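You operate a simulated robot arm through the tools that you are given. There is no shell and no other tool.

You are at the controls of a simulated two-armed robot. One attempt, no reset.

Task
Start the bowl, bring the float into the green band, set the speed to 40% and stop it.
Fine: let no tab be thrown out.

The check looks at the end state, three seconds after you hand in, the way a careful person would. Anything else that was tipped, shoved, dropped, spilled or broken makes it a failure.

Robot
Two 7-joint arms with two-finger parallel grippers on one trunk that stands fixed in place. Base frame: the origin is at the foot of the trunk, x ahead of it, y to its left, z up. Readings come in mm, rad, newtons and seconds.
The left shoulder is at [50, 187, 1189], the right one opposite. With the tool pointing down near the work surface each hand reaches from about 100 to 660 mm from the base axis, measured 20 degrees to its own side. Payload 3.43 kg a hand.
The tool frame of a hand sits at the grasp point between the pads (the TCP): z along the fingers, y along the line on which they close. The tips reach 30 mm beyond it. Largest opening 94 mm; finger width 28, thickness 10; the body of the gripper, 50 by 96 mm, starts 55 mm behind the TCP.
Orientation is that of the tool frame in the base frame, as a unit quaternion [x, y, z, w]. With the fingers straight down and closing along the base's y, the tool's x points along the base's -x, its y along +y and its z along -z.

Tools
- The arms move only by the tool play_rows. It takes "left_steps", "right_steps" or both (then of equal length, played together; a hand with none holds still); each is a list of rows, each an object of numbers (a shift or turn left out is 0, a gripper value left out holds the last): "tx", "ty", "tz": the shift along the tool's x, y, z in mm; "ax", "ay", "az": the turn, a rotation vector about the tool's x, y, z in rad; "claw": the opening, from 0 (shut) to 1 (fully open). In form: [{"tx": .., "ty": .., "tz": .., "ax": .., "ay": .., "az": .., "claw": ..}, ...]. A call has 1 to 20 rows; each row shifts and turns the commanded pose from where the row before left it, along the tool's axes as they then stand. Each row takes 0.2 s and may step no farther than 50 mm and 0.15 rad from the row before; otherwise, or with a gripper value out of range, the whole call is refused. A pose out of reach is approached as far as the arm can. The call stops where the force on the tool passes 40 N (or 10 N more than at its start, if that is more) or the arm is blocked; 0.2 s more then pass. Each finger travels about 153 mm/s and halts on what it meets, pressing with about 26 N; the grip force reading is that of the motor and also rises with nothing between the fingers. The clock runs only during rows and for 0.2 s after the last one: add rows that do not move to give the fingers time. The reply holds the time, the measured pose of the TCP, the force on the tool along the base axes, the opening and the grip force, in the units named above and with some noise, with the torque about the TCP (base axes, N m) and any sound that the robot's microphone picked up.
- Cameras (640 x 400 px; columns grow to the right, rows downward): "scene" is now at [133.9, 41.6, 1409.1]; the picture's right is [0.54, -0.84, 0.00], its down [-0.04, -0.03, -1.00] and it looks along [0.84, 0.54, -0.05] (base axes); focal length 214 px, centre (320, 200). "left" rides on the left gripper at [76, -14, -102] in its tool frame; the picture's right is [0.18, 0.98, 0.00], its down [-0.75, 0.14, -0.64] and it looks along [-0.63, 0.12, 0.77] (tool axes); focal length 243 px, centre (320, 200). "right" rides on the right gripper at [76, 14, -103] in its tool frame; the picture's right is [-0.18, 0.98, 0.00], its down [-0.75, -0.14, -0.64] and it looks along [-0.63, -0.12, 0.77] (tool axes); focal length 243 px, centre (320, 200). There is no depth. A picture from a camera that has moved, and an enlarged one, comes with that camera's place and axes in the base frame and with its lens. The place of the scene camera against the robot may be out by one fixed shift of up to 18 mm in any direction.
- get_image(camera): a new picture of that camera. It takes no simulated time.
- move_column(by): slides the trunk up (or, below 0, down) by that many mm; the arms and the scene camera ride with it, the base frame stays. It gives what a move gives, with no picture.
- turn_head(pan, tilt): turns the head with the scene camera to pan (to the left, within 1.396 rad either way) and tilt (down, from -0.506 to 1.204), counted from straight ahead of the robot. It gives what a move gives.
- zoom(camera, box): a new picture of the part [left, top, right, bottom] of that camera's present view, enlarged. It takes no simulated time.
- finish_job(): hands the job in; it is judged then, once.

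Nothing tells you positions but the pictures and the camera data. Unless the task says otherwise, let go and move clear before handing in.

The tools are called after "Emit:" as name(argument=value, ...) on one line, values as JSON. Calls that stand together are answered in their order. play_rows: Moves the arms, as the interface text tells. Its arguments: {"type":"object","properties":{"left_steps":{"type":"array"},"right_steps":{"type":"array"}},"required":[]} The other tools are called the same way: move_column (by) slides the trunk up or down; turn_head (pan, tilt) turns the head that bears the scene camera; get_image (camera) takes a picture; zoom (camera, box) takes an enlarged picture of a part of a camera's view; finish_job () hands the job in.

At the start:

```text
t: 0.0
left_position: [368.7, 382.8, 1405.0]
left_ee_rot: [-0.001, 1.0, 0.0, 0.0]
left_ft_force: [-0.7, 0.4, -0.8]
left_moment: [0.01, 0.02, -0.03]
left_opening: 93.9
left_finger_force: 0.1
right_position: [278.0, 26.5, 1403.6]
right_ee_rot: [0.001, 1.0, 0.001, 0.0]
right_ft_force: [0.0, -0.5, 0.7]
right_moment: [-0.02, -0.01, 0.0]
right_opening: 94.0
right_finger_force: 0.1
trunk travel left (down, up): [-405.0, 27.0]
head pan, tilt: [0.567, 0.052]
```

scene: 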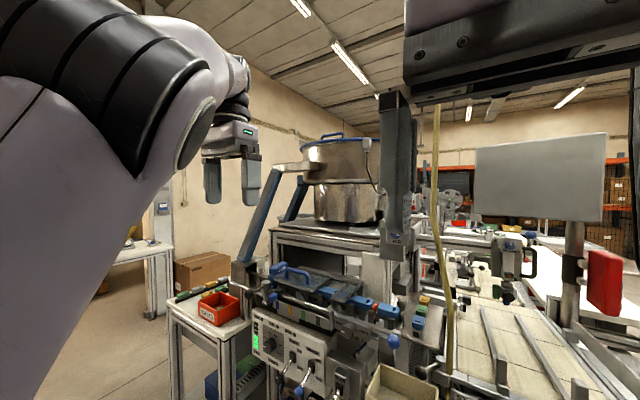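
right: 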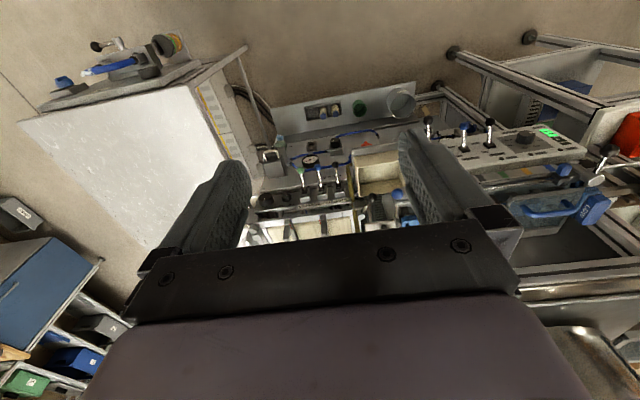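
left: 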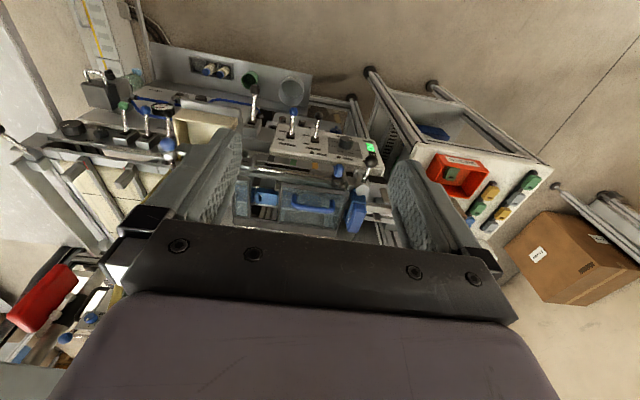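

I see a bowl feeder (steel bowl on a bench), a control panel with toggle switches and a green display in front of it, and other panels. I'll look around with zooms before moving anything.

Emit:
zoom(camera="scene", box=[220, 220, 460, 400])

Emit:
zoom(camera="left", box=[60, 40, 400, 250])

Emit:
zoom(camera="right", box=[230, 60, 620, 250])

```text
2.22 times, centred on (340, 310) of scene
camera zoom: at [133.9, 41.6, 1409.1], right [0.54, -0.84, 0.0], down [-0.04, -0.03, -1.0], along [0.84, 0.54, -0.05], focal length 477 px, centre (276, -44)
```

zoom: 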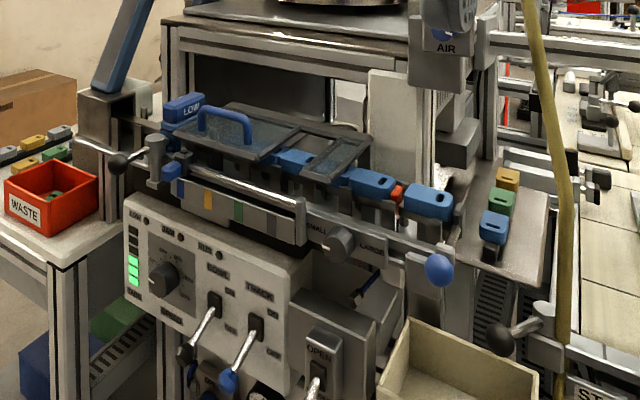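

```text
1.88 times, centred on (230, 145) of left
camera zoom: at [290.8, 366.7, 1505.9], right [-0.18, 0.98, 0.0], down [0.75, 0.14, 0.64], along [0.63, 0.12, -0.77], focal length 457 px, centre (489, 304)
```

zoom: 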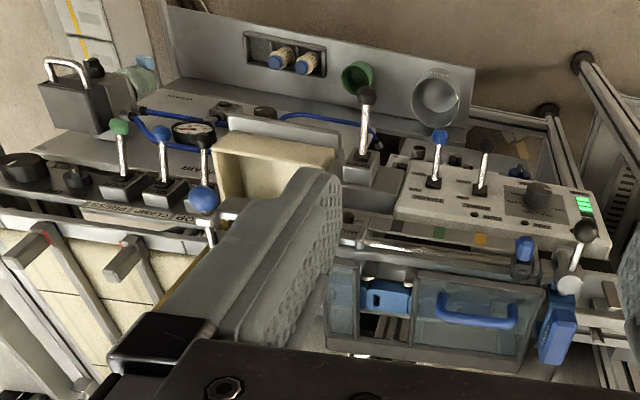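

```text
1.64 times, centred on (425, 155) of right
camera zoom: at [201.8, 41.2, 1506.5], right [0.19, 0.98, 0.0], down [0.75, -0.14, 0.64], along [0.63, -0.12, -0.77], focal length 398 px, centre (148, 274)
```

zoom: 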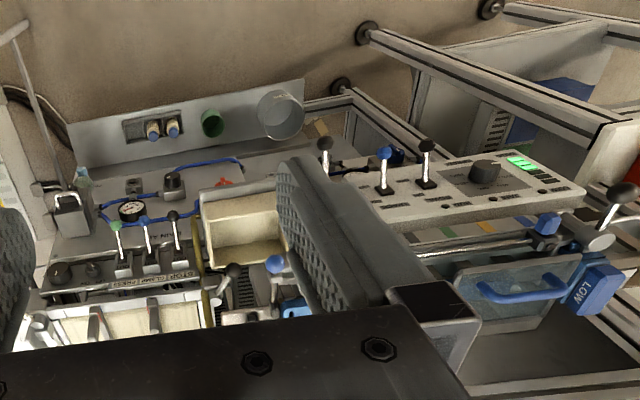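

The machine lies ahead-left: bowl on top, a track with coloured tabs, and a white panel with dial and levers. I'll turn the head down and toward it for better views.

Emit:
turn_head(pan=0.567, tilt=0.6)

Emit:
get_image(camera="scene")

Emit:
zoom(camera="scene", box=[160, 100, 320, 200])

Emit:
zoom(camera="scene", box=[320, 100, 480, 200])

Emit:
zoom(camera="scene", box=[200, 180, 360, 280])

Emit:
zoom(camera="scene", box=[340, 180, 500, 280])

```text
t: 1.0
left_position: [367.6, 381.5, 1405.2]
left_ee_rot: [0.0, 1.0, 0.0, 0.0]
left_ft_force: [-0.4, -0.2, 0.9]
left_moment: [0.0, -0.02, 0.0]
left_opening: 93.9
left_finger_force: 0.1
right_position: [277.7, 28.3, 1403.5]
right_ee_rot: [0.001, 1.0, 0.0, -0.001]
right_ft_force: [-0.7, 1.2, 0.6]
right_moment: [0.01, -0.01, 0.03]
right_opening: 94.1
right_finger_force: 0.1
trunk travel left (down, up): [-405.0, 27.0]
head pan, tilt: [0.567, 0.6]
```

```text
taken
camera scene: at [131.6, 40.1, 1358.6], right [0.54, -0.84, 0.0], down [-0.48, -0.3, -0.83], along [0.7, 0.44, -0.56], focal length 214 px, centre (320, 200)
```

scene: 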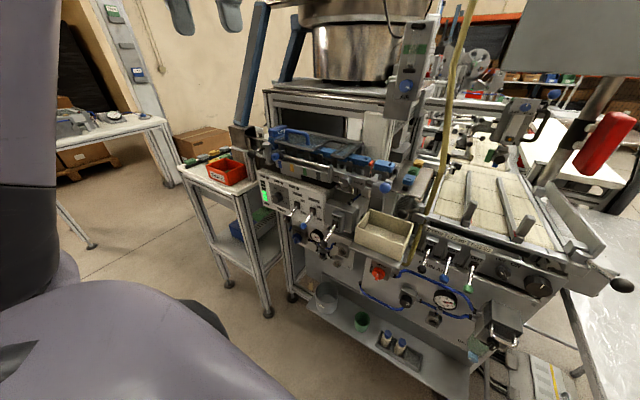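

```text
4.00 times, centred on (240, 150) of scene
camera zoom: at [131.6, 40.1, 1358.6], right [0.54, -0.84, 0.0], down [-0.48, -0.3, -0.83], along [0.7, 0.44, -0.56], focal length 858 px, centre (640, 400)
```

zoom: 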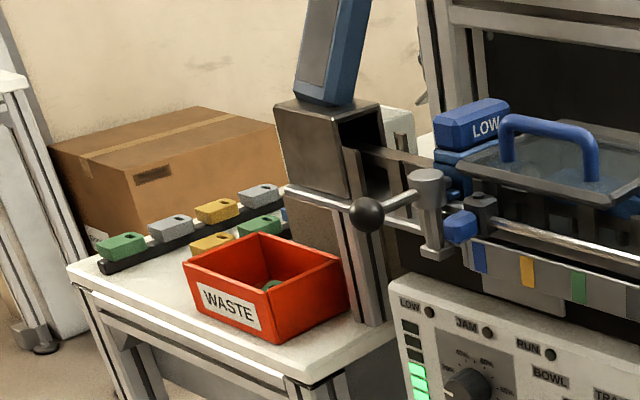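

```text
4.00 times, centred on (400, 150) of scene
camera zoom: at [131.6, 40.1, 1358.6], right [0.54, -0.84, 0.0], down [-0.48, -0.3, -0.83], along [0.7, 0.44, -0.56], focal length 858 px, centre (0, 400)
```

zoom: 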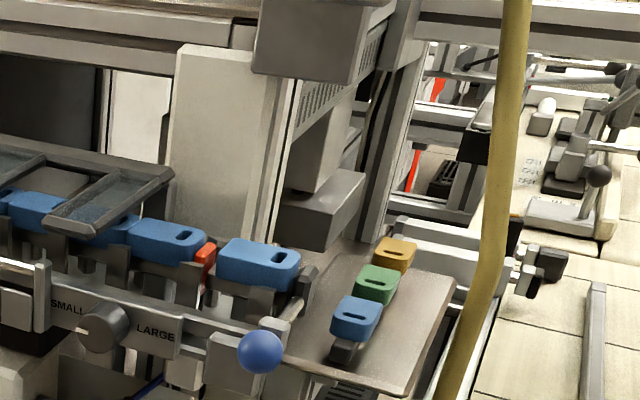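

```text
4.00 times, centred on (280, 230) of scene
camera zoom: at [131.6, 40.1, 1358.6], right [0.54, -0.84, 0.0], down [-0.48, -0.3, -0.83], along [0.7, 0.44, -0.56], focal length 858 px, centre (480, 80)
```

zoom: 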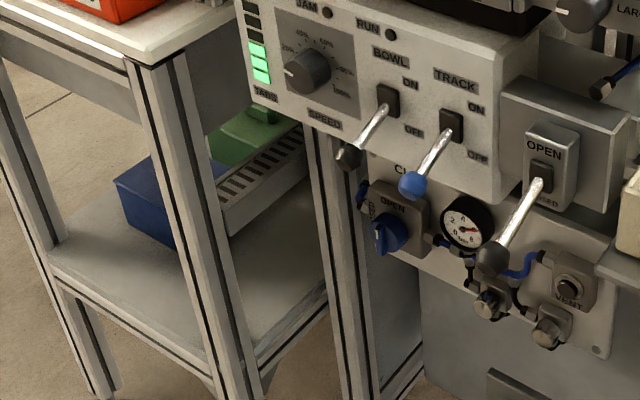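

```text
4.00 times, centred on (420, 230) of scene
camera zoom: at [131.6, 40.1, 1358.6], right [0.54, -0.84, 0.0], down [-0.48, -0.3, -0.83], along [0.7, 0.44, -0.56], focal length 858 px, centre (-80, 80)
```

zoom: 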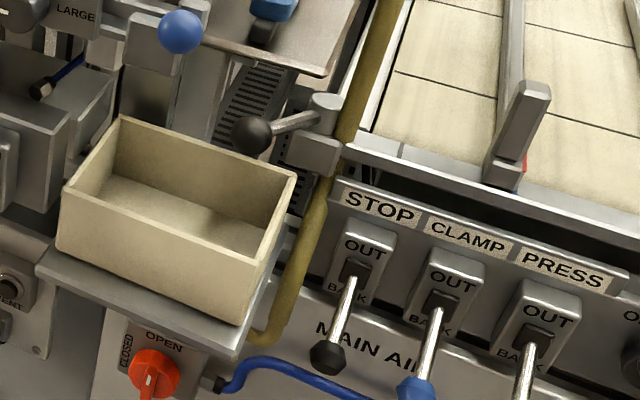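

I'm identifying the control elements; the float tube seems to be at the column marked AIR. More zooms.

Emit:
zoom(camera="scene", box=[370, 10, 450, 110])

Emit:
zoom(camera="scene", box=[255, 120, 335, 170])

Emit:
zoom(camera="scene", box=[250, 165, 330, 215])

Emit:
zoom(camera="scene", box=[320, 140, 420, 200])

Emit:
zoom(camera="scene", box=[350, 250, 500, 350])

Emit:
zoom(camera="scene", box=[460, 200, 640, 330])

```text
4.00 times, centred on (410, 60) of scene
camera zoom: at [131.6, 40.1, 1358.6], right [0.54, -0.84, 0.0], down [-0.48, -0.3, -0.83], along [0.7, 0.44, -0.56], focal length 858 px, centre (-40, 760)
```

zoom: 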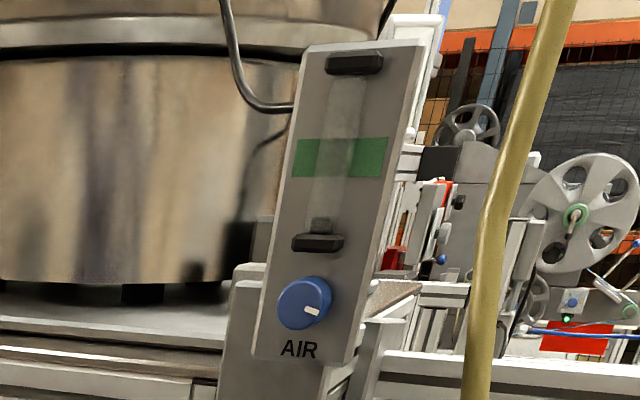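

```text
8.00 times, centred on (295, 145) of scene
camera zoom: at [131.6, 40.1, 1358.6], right [0.54, -0.84, 0.0], down [-0.48, -0.3, -0.83], along [0.7, 0.44, -0.56], focal length 1716 px, centre (520, 640)
```

zoom: 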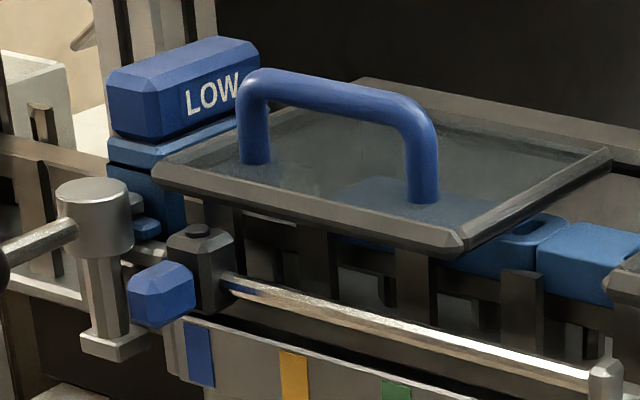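

```text
8.00 times, centred on (290, 190) of scene
camera zoom: at [131.6, 40.1, 1358.6], right [0.54, -0.84, 0.0], down [-0.48, -0.3, -0.83], along [0.7, 0.44, -0.56], focal length 1716 px, centre (560, 280)
```

zoom: 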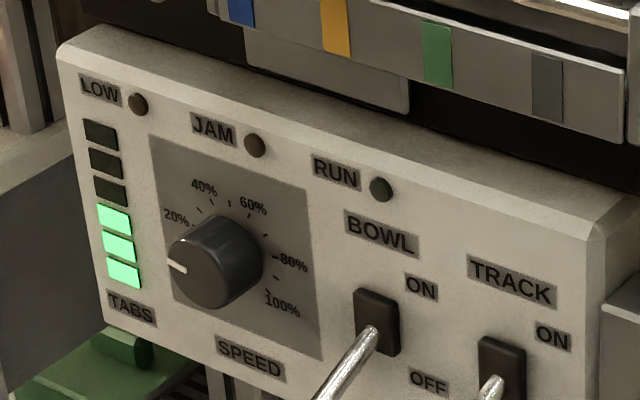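

```text
6.40 times, centred on (370, 170) of scene
camera zoom: at [131.6, 40.1, 1358.6], right [0.54, -0.84, 0.0], down [-0.48, -0.3, -0.83], along [0.7, 0.44, -0.56], focal length 1373 px, centre (0, 392)
```

zoom: 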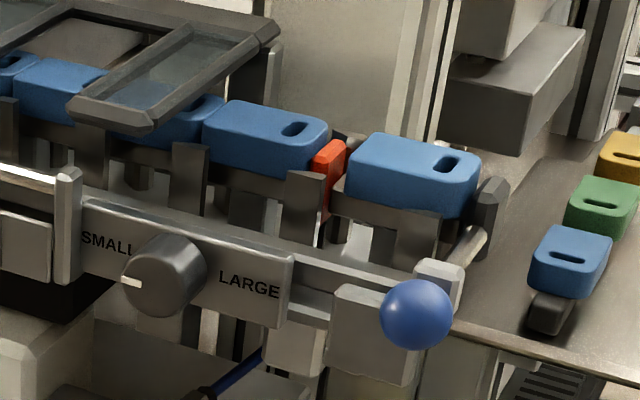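

```text
4.00 times, centred on (425, 300) of scene
camera zoom: at [131.6, 40.1, 1358.6], right [0.54, -0.84, 0.0], down [-0.48, -0.3, -0.83], along [0.7, 0.44, -0.56], focal length 858 px, centre (-100, -200)
```

zoom: 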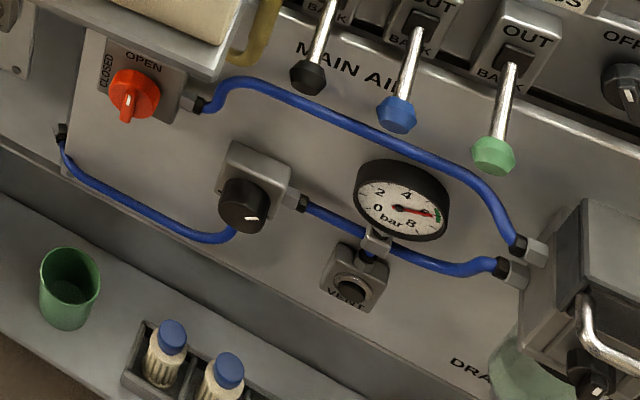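

```text
3.08 times, centred on (550, 265) of scene
camera zoom: at [131.6, 40.1, 1358.6], right [0.54, -0.84, 0.0], down [-0.48, -0.3, -0.83], along [0.7, 0.44, -0.56], focal length 660 px, centre (-388, 0)
```

zoom: 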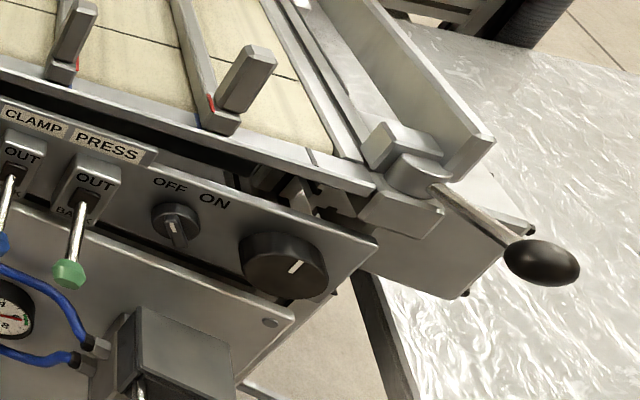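

The dial seems near (550, 480, 960) and the lid handle near (600, 405, 1168), so I'll bring the left wrist camera back and down, pitched forward, to look at the panel face.

Emit:
play_rows(left_steps=[{"tx": 20, "ty": 8, "tz": 40}, {"tx": 20, "ty": 8, "tz": 40}, {"tx": 20, "ty": 8, "tz": 40}, {"tx": 20, "ty": 8, "tz": 40}, {"tx": 10, "ty": 8, "tz": 40}, {"tz": 40}, {"ay": -0.15}, {"ay": -0.15}, {"ay": -0.15}, {"ay": -0.15}, {"ay": -0.15}])

Emit:
get_image(camera="left")

Emit:
get_image(camera="scene")

```text
t: 3.4
left_position: [279.0, 421.8, 1163.9]
left_ee_rot: [0.0, 0.93, 0.003, 0.367]
left_ft_force: [-0.3, 0.9, 0.0]
left_moment: [0.0, 0.0, 0.0]
left_opening: 93.9
left_finger_force: 0.1
right_position: [278.9, 26.9, 1404.4]
right_ee_rot: [0.001, 1.0, 0.0, 0.0]
right_ft_force: [0.5, 0.4, -1.0]
right_moment: [-0.01, 0.02, -0.02]
right_opening: 94.0
right_finger_force: 0.0
trunk travel left (down, up): [-405.0, 27.0]
head pan, tilt: [0.567, 0.6]
```

```text
taken
camera left: at [151.9, 407.0, 1185.8], right [-0.13, 0.98, -0.12], down [0.11, 0.14, 0.98], along [0.98, 0.12, -0.13], focal length 243 px, centre (320, 200)
```

left: 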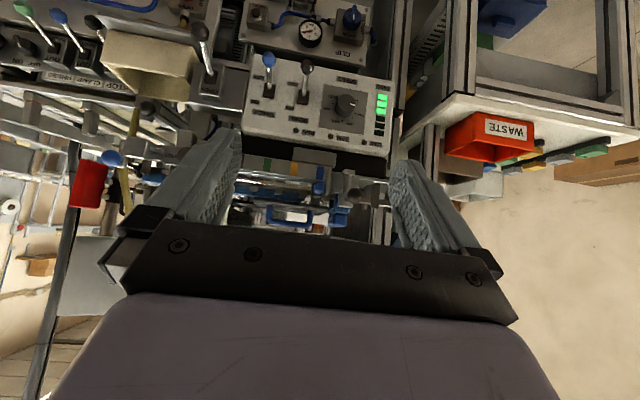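

```text
taken
camera scene: at [131.5, 40.3, 1358.6], right [0.54, -0.84, 0.0], down [-0.48, -0.3, -0.83], along [0.7, 0.44, -0.56], focal length 214 px, centre (320, 200)
```

scene: 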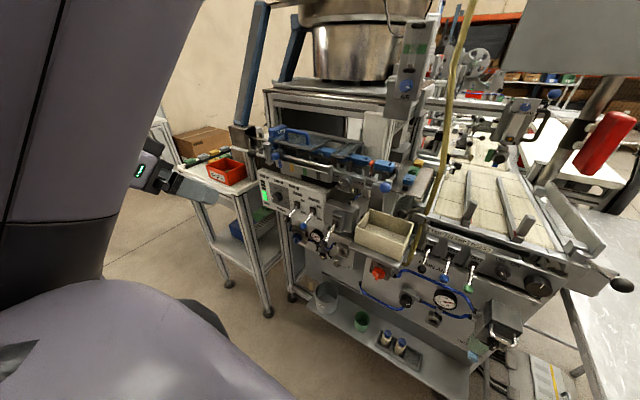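

The left wrist camera sees the panel well (image upside-down). Zooming to read details and measure.

Emit:
zoom(camera="left", box=[230, 0, 400, 106])

Emit:
zoom(camera="left", box=[230, 60, 400, 166])

Emit:
zoom(camera="left", box=[100, 0, 270, 106])

Emit:
zoom(camera="left", box=[220, 140, 400, 252])

Emit:
zoom(camera="scene", box=[280, 190, 380, 270])

```text
3.76 times, centred on (315, 53) of left
camera zoom: at [151.9, 407.0, 1185.8], right [-0.13, 0.98, -0.12], down [0.11, 0.14, 0.98], along [0.98, 0.12, -0.13], focal length 913 px, centre (339, 753)
```

zoom: 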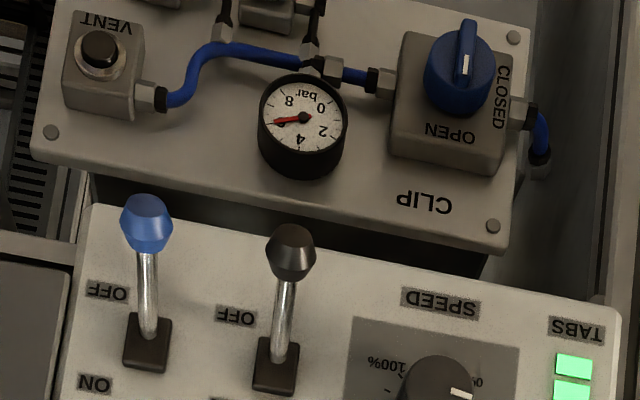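

```text
3.76 times, centred on (315, 113) of left
camera zoom: at [151.9, 407.0, 1185.8], right [-0.13, 0.98, -0.12], down [0.11, 0.14, 0.98], along [0.98, 0.12, -0.13], focal length 913 px, centre (339, 528)
```

zoom: 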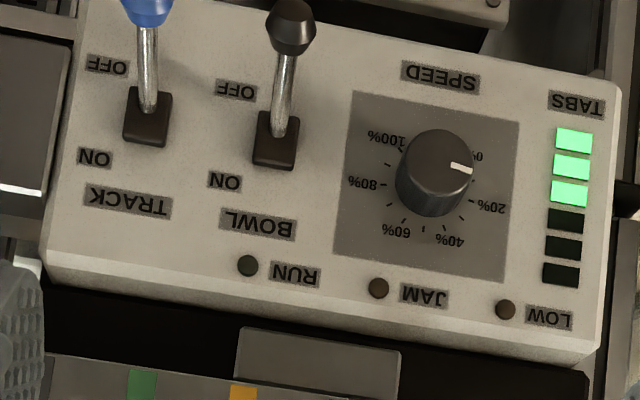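

```text
3.76 times, centred on (185, 53) of left
camera zoom: at [151.9, 407.0, 1185.8], right [-0.13, 0.98, -0.12], down [0.11, 0.14, 0.98], along [0.98, 0.12, -0.13], focal length 913 px, centre (828, 753)
```

zoom: 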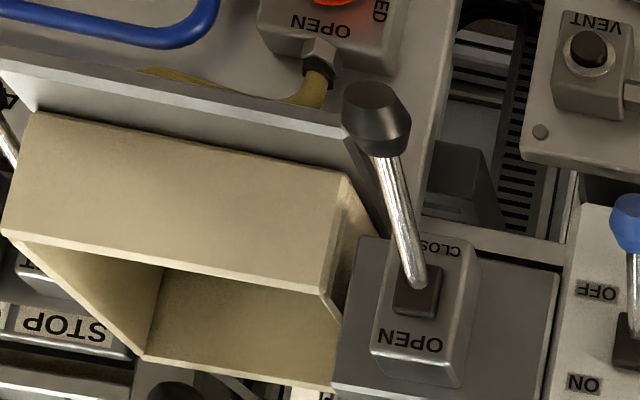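

```text
3.56 times, centred on (310, 196) of left
camera zoom: at [151.9, 407.0, 1185.8], right [-0.13, 0.98, -0.12], down [0.11, 0.14, 0.98], along [0.98, 0.12, -0.13], focal length 863 px, centre (356, 214)
```

zoom: 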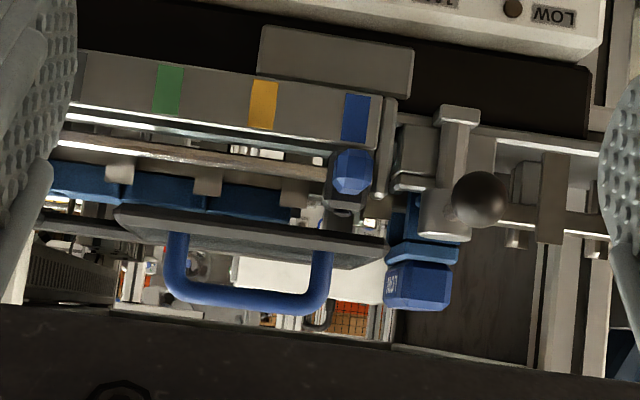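

```text
5.00 times, centred on (330, 230) of scene
camera zoom: at [131.5, 40.3, 1358.6], right [0.54, -0.84, 0.0], down [-0.48, -0.3, -0.83], along [0.7, 0.44, -0.56], focal length 1072 px, centre (270, 50)
```

zoom: 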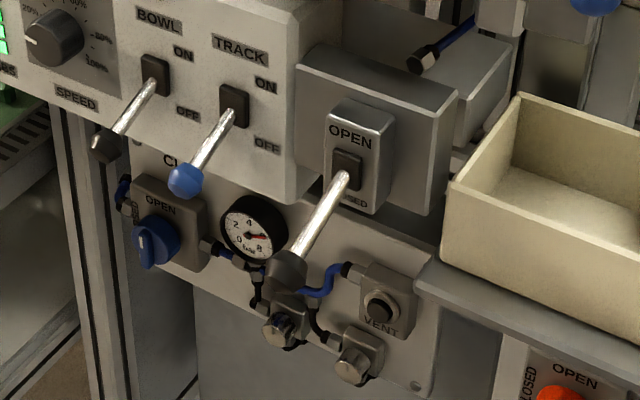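

The panel reads clearly: BOWL lever OFF (down), speed marker near 15–18%, CLIP air open at ~5 bar. Next I'll move the right hand aside and pitch it to look at the AIR flowmeter from a second viewpoint.

Emit:
play_rows(right_steps=[{"tx": -25, "ty": -38}, {"tx": -25, "ty": -38}, {"tx": -25, "ty": -38}, {"tx": -25, "ty": -38}, {"ay": -0.15}, {"ay": -0.15}, {"ay": -0.15}, {"ay": -0.15}])

Emit:
get_image(camera="right")

Emit:
turn_head(pan=0.3, tilt=0.2)

Emit:
get_image(camera="scene")

```text
t: 5.2
left_position: [278.4, 422.4, 1162.6]
left_ee_rot: [0.0, 0.93, 0.0, 0.366]
left_ft_force: [0.3, 0.4, 0.1]
left_moment: [0.0, 0.01, 0.0]
left_opening: 93.8
left_finger_force: 0.1
right_position: [377.9, -126.8, 1404.4]
right_ee_rot: [0.001, 0.955, 0.002, 0.297]
right_ft_force: [0.1, -0.8, -0.6]
right_moment: [-0.03, -0.02, 0.02]
right_opening: 94.1
right_finger_force: 0.0
trunk travel left (down, up): [-405.0, 27.0]
head pan, tilt: [0.567, 0.6]
```

```text
taken
camera right: at [257.6, -111.8, 1445.0], right [0.15, 0.98, 0.11], down [0.26, -0.14, 0.96], along [0.95, -0.12, -0.27], focal length 243 px, centre (320, 200)
```

right: 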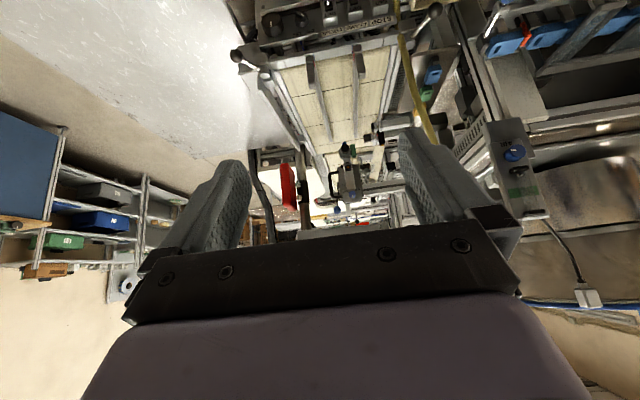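

```text
t: 6.0
left_position: [278.5, 422.5, 1163.0]
left_ee_rot: [0.0, 0.93, 0.0, 0.366]
left_ft_force: [-0.1, -0.1, 0.7]
left_moment: [0.0, 0.01, -0.01]
left_opening: 93.8
left_finger_force: 0.2
right_position: [378.2, -127.5, 1403.8]
right_ee_rot: [0.002, 0.956, 0.0, 0.294]
right_ft_force: [-0.1, 0.7, 0.0]
right_moment: [0.01, -0.02, 0.0]
right_opening: 93.7
right_finger_force: 0.1
trunk travel left (down, up): [-405.0, 27.0]
head pan, tilt: [0.3, 0.201]
```

```text
taken
camera scene: at [146.0, 20.2, 1395.3], right [0.3, -0.96, 0.0], down [-0.19, -0.06, -0.98], along [0.94, 0.29, -0.2], focal length 214 px, centre (320, 200)
```

scene: 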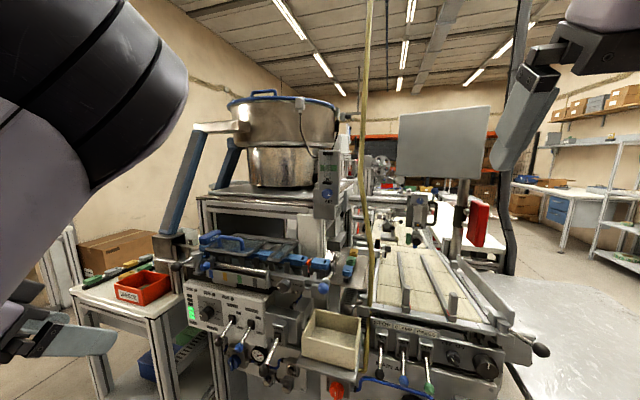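

The flowmeter is visible from both cameras now; zooming to triangulate it.

Emit:
zoom(camera="right", box=[470, 100, 590, 220])

Emit:
zoom(camera="scene", box=[280, 140, 380, 230])

Emit:
zoom(camera="scene", box=[180, 200, 340, 300])

Emit:
zoom(camera="scene", box=[280, 200, 440, 300])

Emit:
zoom(camera="scene", box=[180, 300, 340, 400])

```text
3.33 times, centred on (530, 160) of right
camera zoom: at [257.9, -111.5, 1445.2], right [0.15, 0.98, 0.11], down [0.26, -0.14, 0.95], along [0.95, -0.12, -0.28], focal length 809 px, centre (-380, 333)
```

zoom: 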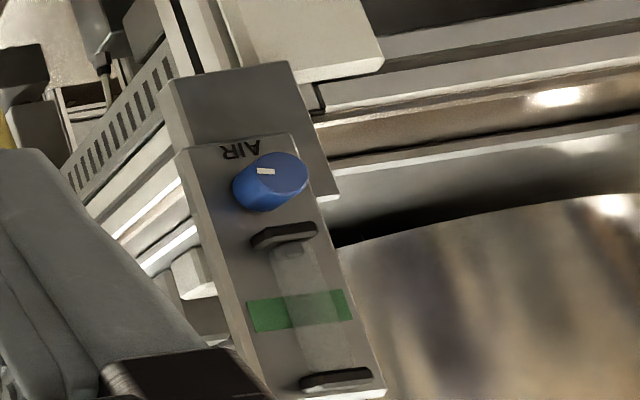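

```text
4.44 times, centred on (330, 185) of scene
camera zoom: at [146.0, 20.2, 1395.3], right [0.3, -0.96, 0.0], down [-0.19, -0.06, -0.98], along [0.94, 0.29, -0.2], focal length 953 px, centre (276, 267)
```

zoom: 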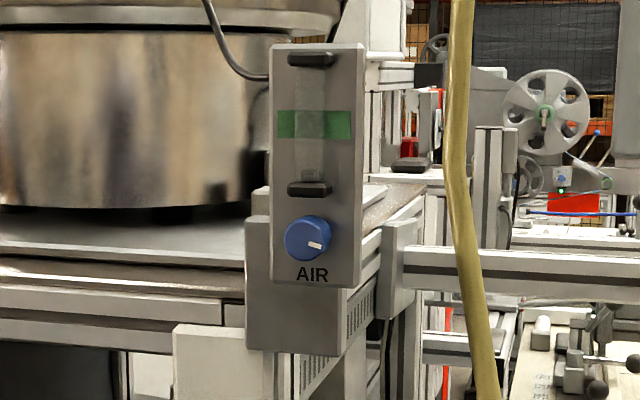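

```text
4.00 times, centred on (260, 250) of scene
camera zoom: at [146.0, 20.2, 1395.3], right [0.3, -0.96, 0.0], down [-0.19, -0.06, -0.98], along [0.94, 0.29, -0.2], focal length 858 px, centre (560, 0)
```

zoom: 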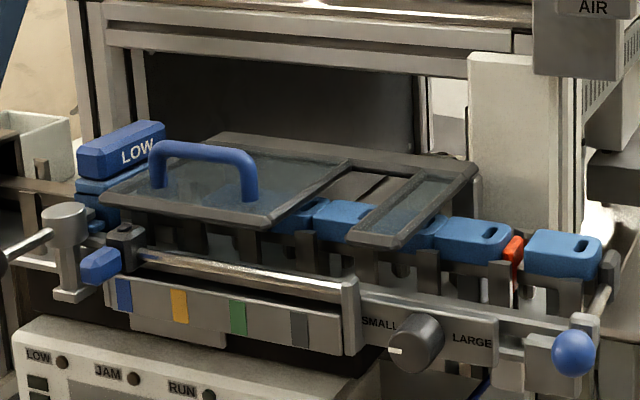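

```text
4.00 times, centred on (360, 250) of scene
camera zoom: at [146.0, 20.2, 1395.3], right [0.3, -0.96, 0.0], down [-0.19, -0.06, -0.98], along [0.94, 0.29, -0.2], focal length 858 px, centre (160, 0)
```

zoom: 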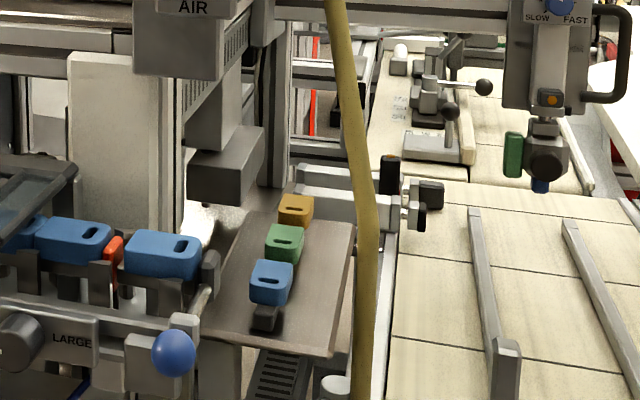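

```text
4.00 times, centred on (260, 350) of scene
camera zoom: at [146.0, 20.2, 1395.3], right [0.3, -0.96, 0.0], down [-0.19, -0.06, -0.98], along [0.94, 0.29, -0.2], focal length 858 px, centre (560, -400)
```

zoom: 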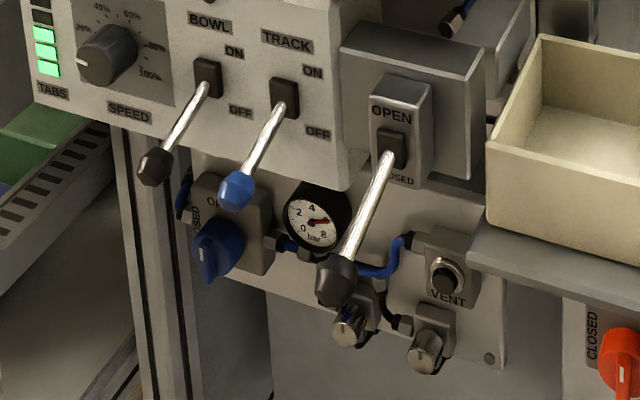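

AIR knob triangulates to about (650, 155, 1303) and the BOWL lever knob to about (513, 404, 928), with the panel face square to −x. I'll pitch the left hand to horizontal, close it, and see how the arm copes.

Emit:
play_rows(left_steps=[{"tz": 32.8, "tx": -5.9, "claw": 0}, {"tz": 32.8, "tx": -5.9}, {"tz": 32.8, "tx": -5.9}, {"ay": -0.14}, {"ay": -0.14}, {"ay": -0.14}, {"ay": -0.14}, {"ay": -0.14}, {"ay": -0.12}])

Emit:
get_image(camera="left")

Emit:
get_image(camera="scene")

```text
t: 8.0
left_position: [361.2, 427.1, 1102.4]
left_ee_rot: [-0.001, 0.706, 0.001, 0.708]
left_ft_force: [0.5, -0.2, 0.4]
left_moment: [0.01, 0.02, -0.02]
left_opening: 0.1
left_finger_force: 26.1
left hand out of reach, approached as far as the arm can: row 7
right_position: [378.0, -124.2, 1404.0]
right_ee_rot: [0.0, 0.955, 0.001, 0.295]
right_ft_force: [0.6, 0.6, -0.6]
right_moment: [-0.02, 0.0, -0.04]
right_opening: 93.8
right_finger_force: 0.0
trunk travel left (down, up): [-405.0, 27.0]
head pan, tilt: [0.3, 0.201]
```

```text
taken
camera left: at [257.6, 411.2, 1025.9], right [0.0, 0.98, -0.18], down [-0.64, 0.14, 0.75], along [0.77, 0.12, 0.63], focal length 243 px, centre (320, 200)
```

left: 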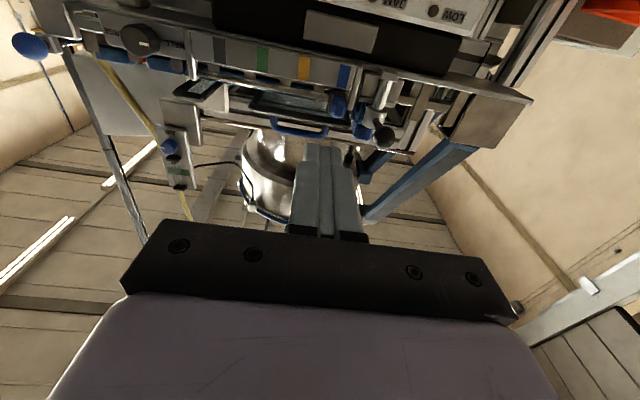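

```text
taken
camera scene: at [145.6, 20.9, 1395.4], right [0.3, -0.96, 0.0], down [-0.19, -0.06, -0.98], along [0.94, 0.29, -0.2], focal length 214 px, centre (320, 200)
```

scene: 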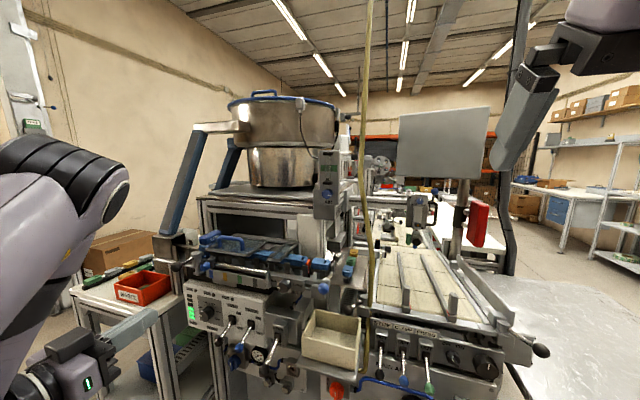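

The left hand is horizontal now. Zooming in this view to cross-check the AIR knob and panel positions.

Emit:
zoom(camera="left", box=[120, 90, 240, 200])

Emit:
zoom(camera="scene", box=[180, 270, 300, 370])

```text
3.64 times, centred on (180, 145) of left
camera zoom: at [257.6, 411.2, 1025.9], right [0.0, 0.98, -0.18], down [-0.64, 0.14, 0.75], along [0.77, 0.12, 0.63], focal length 882 px, centre (829, 400)
```

zoom: 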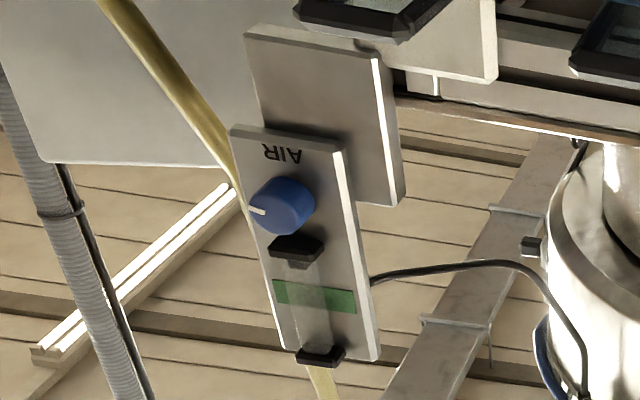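

```text
4.00 times, centred on (240, 320) of scene
camera zoom: at [145.6, 20.9, 1395.4], right [0.3, -0.96, 0.0], down [-0.19, -0.06, -0.98], along [0.94, 0.29, -0.2], focal length 858 px, centre (640, -280)
```

zoom: 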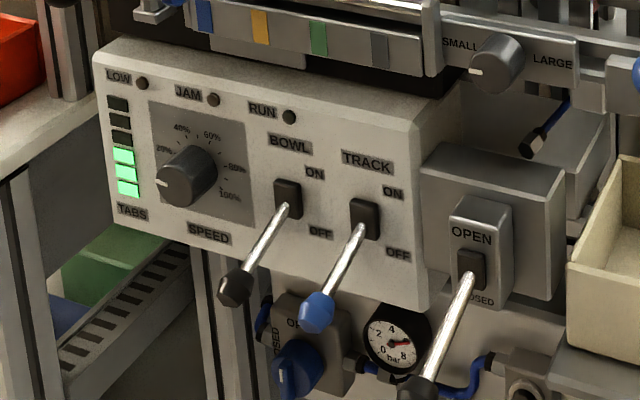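

Using only wrist views, I now take the dial face at (554, 479.5, 954), BOWL knob at (508.5, 403.5, 932), and AIR knob face near (662, 169, 1291). I'll bring the right hand to horizontal in front of the AIR knob.

Emit:
play_rows(right_steps=[{"tz": 22.5, "tx": -9.25, "ty": 33.3}, {"tz": 22.5, "tx": -9.25, "ty": 33.3}, {"tz": 22.5, "tx": -9.25, "ty": 33.3}, {"tz": 22.5, "tx": -9.25, "ty": 33.3}, {"tz": 22.5, "tx": -9.25, "ty": 33.3}, {"tz": 22.5, "tx": -9.25, "ty": 33.3}, {"ay": -0.1387}, {"ay": -0.1387}, {"ay": -0.1387}, {"ay": -0.1387}, {"ay": -0.1387}, {"ay": -0.1387}, {"ay": -0.1387}, {}])

Emit:
get_image(camera="right")

Emit:
get_image(camera="scene")

```text
t: 11.0
left_position: [362.1, 426.1, 1103.9]
left_ee_rot: [0.001, 0.708, -0.001, 0.706]
left_ft_force: [0.1, -0.3, -0.1]
left_moment: [0.0, 0.0, -0.01]
left_opening: 0.0
left_finger_force: 25.9
right_position: [499.2, 74.3, 1323.2]
right_ee_rot: [0.002, 0.706, 0.001, 0.709]
right_ft_force: [0.5, 0.2, 0.4]
right_moment: [-0.01, -0.01, 0.0]
right_opening: 94.0
right_finger_force: 0.0
trunk travel left (down, up): [-405.0, 27.0]
head pan, tilt: [0.3, 0.201]
```

```text
taken
camera right: at [397.1, 88.6, 1247.4], right [0.0, 0.98, 0.19], down [-0.64, -0.14, 0.75], along [0.77, -0.12, 0.63], focal length 243 px, centre (320, 200)
```

right: 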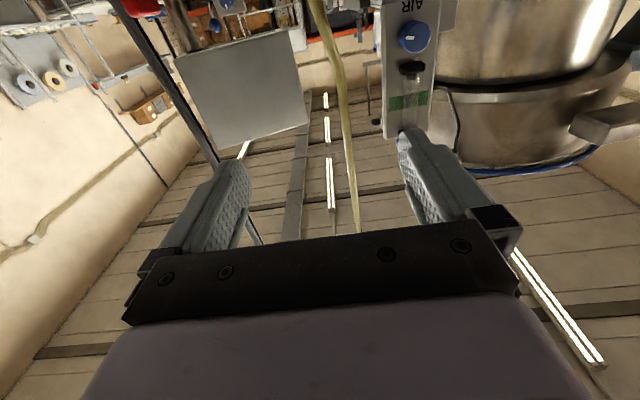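

```text
taken
camera scene: at [146.0, 20.1, 1395.3], right [0.3, -0.96, 0.0], down [-0.19, -0.06, -0.98], along [0.94, 0.29, -0.2], focal length 214 px, centre (320, 200)
```

scene: 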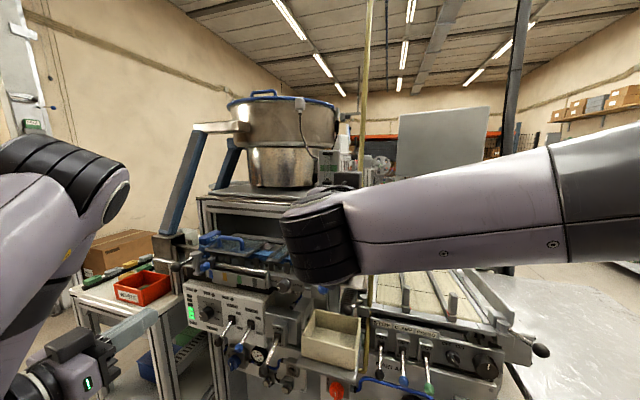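

The right hand gets there horizontally. Zoom on the AIR unit from the right wrist to refine its position and read the float.

Emit:
zoom(camera="right", box=[360, 0, 480, 140])

Emit:
zoom(camera="scene", box=[300, 130, 380, 200])

```text
2.86 times, centred on (420, 70) of right
camera zoom: at [397.1, 88.6, 1247.4], right [0.0, 0.98, 0.19], down [-0.64, -0.14, 0.75], along [0.77, -0.12, 0.63], focal length 693 px, centre (34, 571)
```

zoom: 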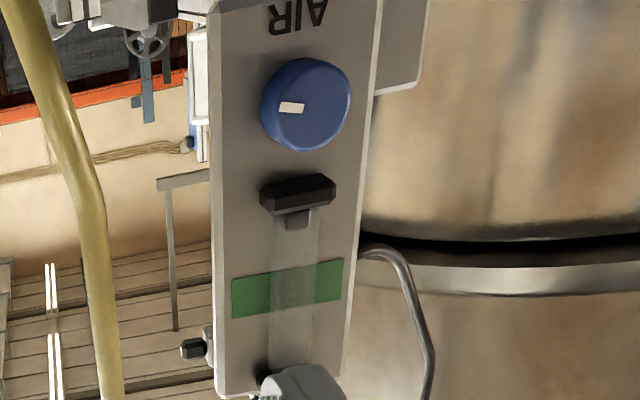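

```text
5.71 times, centred on (340, 165) of scene
camera zoom: at [146.0, 20.1, 1395.3], right [0.3, -0.96, 0.0], down [-0.19, -0.06, -0.98], along [0.94, 0.29, -0.2], focal length 1226 px, centre (206, 400)
```

zoom: 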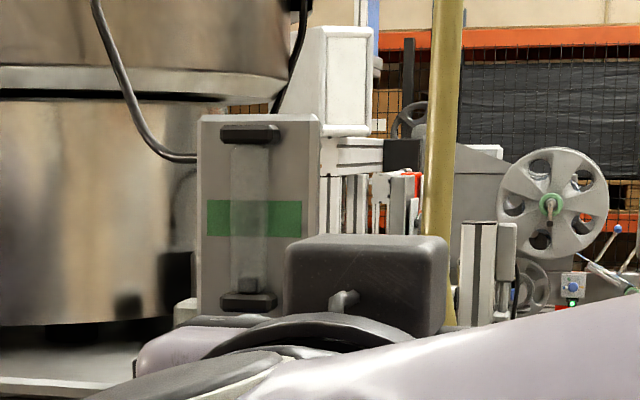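

AIR knob face refined to (664, 168, 1290), its plate at x≈683, green band at z≈1355, 28 mm knob. I'll line the right hand up 65 mm short of it with the gripper part-open and check.

Emit:
play_rows(right_steps=[{"ty": 31.3, "tx": 11, "claw": 0.6}, {"ty": 31.3, "tx": 11}, {"ty": 31.2, "tx": 11}, {"tz": 33}, {"tz": 33}, {"tz": 34}, {}])

Emit:
get_image(camera="right")

Emit:
get_image(camera="scene")

```text
t: 12.8
left_position: [360.7, 424.7, 1103.0]
left_ee_rot: [0.0, 0.708, 0.001, 0.706]
left_ft_force: [0.3, -0.6, 1.1]
left_moment: [0.01, 0.02, 0.01]
left_opening: 0.1
left_finger_force: 25.8
right_position: [610.8, 121.8, 1297.7]
right_ee_rot: [0.03, 0.707, -0.016, 0.707]
right_ft_force: [0.5, -0.4, -0.1]
right_moment: [-0.04, 0.02, 0.02]
right_opening: 56.3
right_finger_force: 0.1
right hand out of reach, approached as far as the arm can: row 5, 6
trunk travel left (down, up): [-405.0, 27.0]
head pan, tilt: [0.3, 0.201]
stopped in row 7 (right hand): the arm was blocked; the commanded pose is now the measured one
```

```text
taken
camera right: at [509.0, 143.3, 1221.3], right [0.06, 0.98, 0.2], down [-0.65, -0.11, 0.75], along [0.76, -0.18, 0.63], focal length 243 px, centre (320, 200)
```

right: 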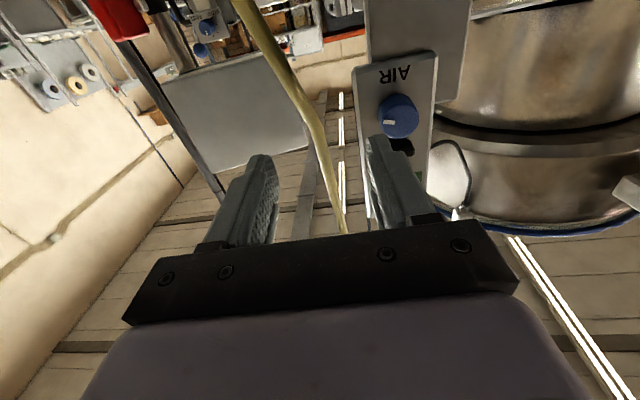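

```text
taken
camera scene: at [146.3, 19.7, 1395.3], right [0.3, -0.96, 0.0], down [-0.19, -0.06, -0.98], along [0.94, 0.29, -0.2], focal length 214 px, centre (320, 200)
```

scene: 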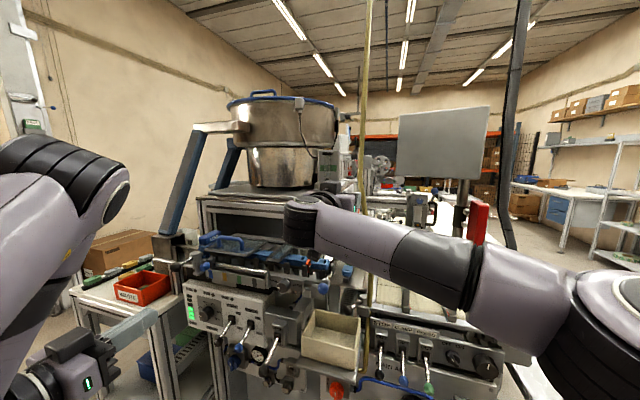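

The right arm runs out of reach for the AIR knob, so the left hand will do everything. I'll retract the right hand to its observing pose, where its camera still sees the flowmeter.

Emit:
play_rows(right_steps=[{"tz": -40}, {"tz": -40}, {"tz": -40}, {"ty": -40, "tx": -15, "tz": -17}, {"ty": -40, "tx": -15, "tz": -17}, {"ty": -40, "tx": -15, "tz": -17}, {"ty": -40, "tx": -15, "tz": -17}, {"ty": -40, "tx": -15, "tz": -17}, {"ty": -40, "tx": -15, "tz": -17}, {"ay": 0.14}, {"ay": 0.14}, {"ay": 0.14}, {"ay": 0.14}, {"ay": 0.14}, {"ay": 0.14}, {"ay": 0.14}])

Emit:
get_image(camera="right")

Emit:
get_image(camera="scene")

```text
t: 16.2
left_position: [361.9, 426.0, 1103.8]
left_ee_rot: [0.0, 0.708, 0.0, 0.706]
left_ft_force: [-0.1, 0.8, 0.4]
left_moment: [-0.04, 0.0, -0.01]
left_opening: 0.0
left_finger_force: 26.2
right_position: [371.6, -103.2, 1383.9]
right_ee_rot: [0.031, 0.957, 0.001, 0.29]
right_ft_force: [0.3, -0.3, 0.1]
right_moment: [-0.01, 0.01, -0.01]
right_opening: 56.4
right_finger_force: 0.1
trunk travel left (down, up): [-405.0, 27.0]
head pan, tilt: [0.3, 0.201]
```

```text
taken
camera right: at [253.0, -83.0, 1426.1], right [0.21, 0.97, 0.12], down [0.26, -0.17, 0.95], along [0.94, -0.17, -0.29], focal length 243 px, centre (320, 200)
```

right: 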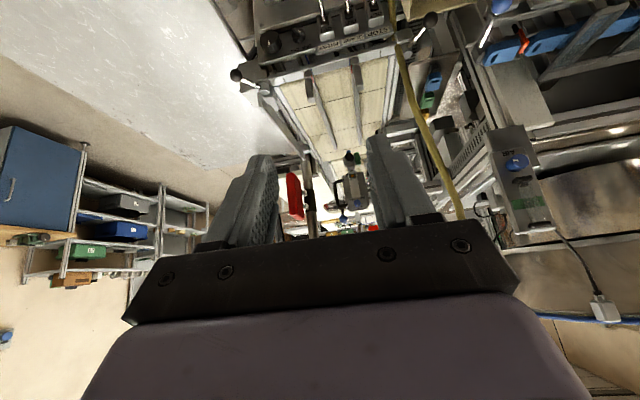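

```text
taken
camera scene: at [146.3, 20.3, 1395.3], right [0.3, -0.96, 0.0], down [-0.19, -0.06, -0.98], along [0.94, 0.29, -0.2], focal length 214 px, centre (320, 200)
```

scene: 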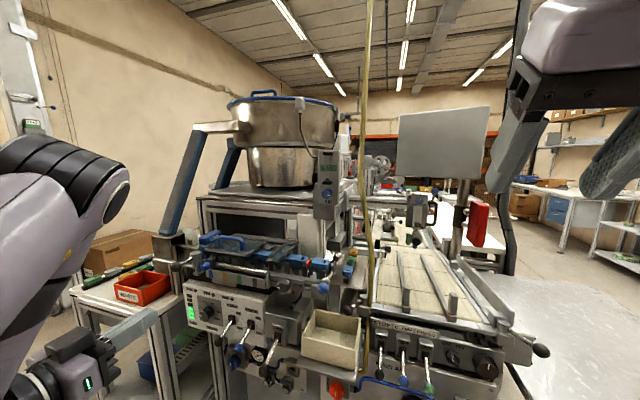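

Now a dry run with the left hand: bring it horizontally in front of the AIR knob to test reach and alignment before anything is started.

Emit:
play_rows(left_steps=[{"tz": 8.3, "ty": -36.9, "tx": -26.6, "claw": 0.6}, {"tz": 8.3, "ty": -36.9, "tx": -26.6}, {"tz": 8.3, "ty": -36.9, "tx": -26.6}, {"tz": 8.3, "ty": -36.9, "tx": -26.6}, {"tz": 8.3, "ty": -36.9, "tx": -26.6}, {"tz": 8.3, "ty": -36.9, "tx": -26.6}, {"tz": 8.3, "ty": -36.9, "tx": -26.6}, {"tz": 37.5}, {"tz": 37.5}, {"tz": 37.5}, {"tz": 37.5}, {}])

Emit:
get_image(camera="left")

Emit:
get_image(camera="scene")

Emit:
get_image(camera="right")

```text
t: 19.0
left_position: [584.0, 352.3, 1253.4]
left_ee_rot: [-0.037, 0.696, -0.007, 0.717]
left_ft_force: [-0.1, 0.0, -0.3]
left_moment: [0.02, 0.01, 0.02]
left_opening: 56.3
left_finger_force: 0.0
left hand out of reach, approached as far as the arm can: row 1, 2, 3, 4, 5, 6, 7, 8
right_position: [372.2, -103.1, 1382.9]
right_ee_rot: [0.032, 0.956, 0.0, 0.291]
right_ft_force: [0.5, 0.5, -0.1]
right_moment: [0.0, 0.01, 0.0]
right_opening: 56.3
right_finger_force: 0.1
trunk travel left (down, up): [-405.0, 27.0]
head pan, tilt: [0.3, 0.201]
stopped in row 12 (left hand): the arm was blocked; the commanded pose is now the measured one
```

```text
taken
camera left: at [484.7, 328.5, 1174.4], right [-0.04, 0.97, -0.24], down [-0.67, 0.16, 0.73], along [0.74, 0.19, 0.64], focal length 243 px, centre (320, 200)
```

left: 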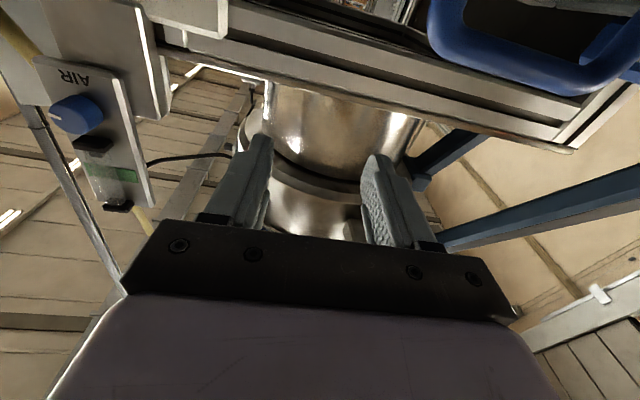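

```text
taken
camera scene: at [146.2, 20.4, 1395.3], right [0.3, -0.96, 0.0], down [-0.19, -0.06, -0.98], along [0.94, 0.29, -0.2], focal length 214 px, centre (320, 200)
```

scene: 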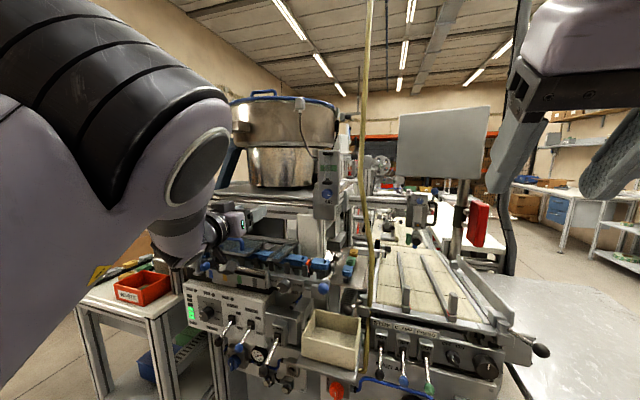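

```text
taken
camera right: at [253.1, -82.8, 1425.7], right [0.21, 0.97, 0.12], down [0.26, -0.17, 0.95], along [0.94, -0.17, -0.29], focal length 243 px, centre (320, 200)
```

right: 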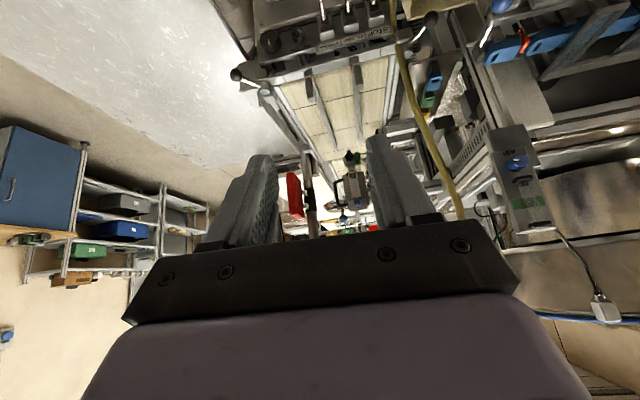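

The left arm can't hold horizontal close-in at that side, and stopped at (584, 352, 1253) without contact. From there I'll correct the small tilt and slide right at constant x, where reach should be fine.

Emit:
play_rows(left_steps=[{"ax": 0.0424, "ay": 0.0298, "az": 0.0622}, {"ty": -25, "tx": -10}, {"ty": -25, "tx": -10}, {"ty": -25, "tx": -10}, {}])

Emit:
get_image(camera="scene")

```text
t: 20.2
left_position: [593.2, 333.3, 1277.3]
left_ee_rot: [-0.021, 0.708, -0.003, 0.705]
left_ft_force: [0.1, -0.6, -0.7]
left_moment: [0.0, 0.02, 0.0]
left_opening: 56.5
left_finger_force: 0.0
left hand out of reach, approached as far as the arm can: row 3, 4
right_position: [371.4, -103.7, 1382.9]
right_ee_rot: [0.031, 0.956, 0.0, 0.291]
right_ft_force: [-0.7, -0.2, 0.0]
right_moment: [0.05, 0.02, -0.02]
right_opening: 56.5
right_finger_force: 0.0
trunk travel left (down, up): [-405.0, 27.0]
head pan, tilt: [0.3, 0.201]
```

```text
taken
camera scene: at [146.0, 20.1, 1395.3], right [0.3, -0.96, 0.0], down [-0.19, -0.06, -0.98], along [0.94, 0.29, -0.2], focal length 214 px, centre (320, 200)
```

scene: 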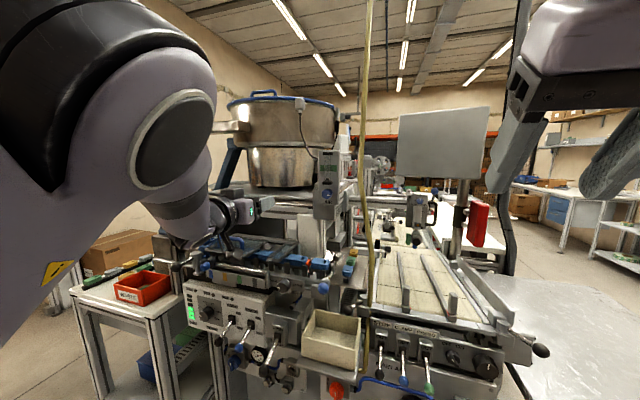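

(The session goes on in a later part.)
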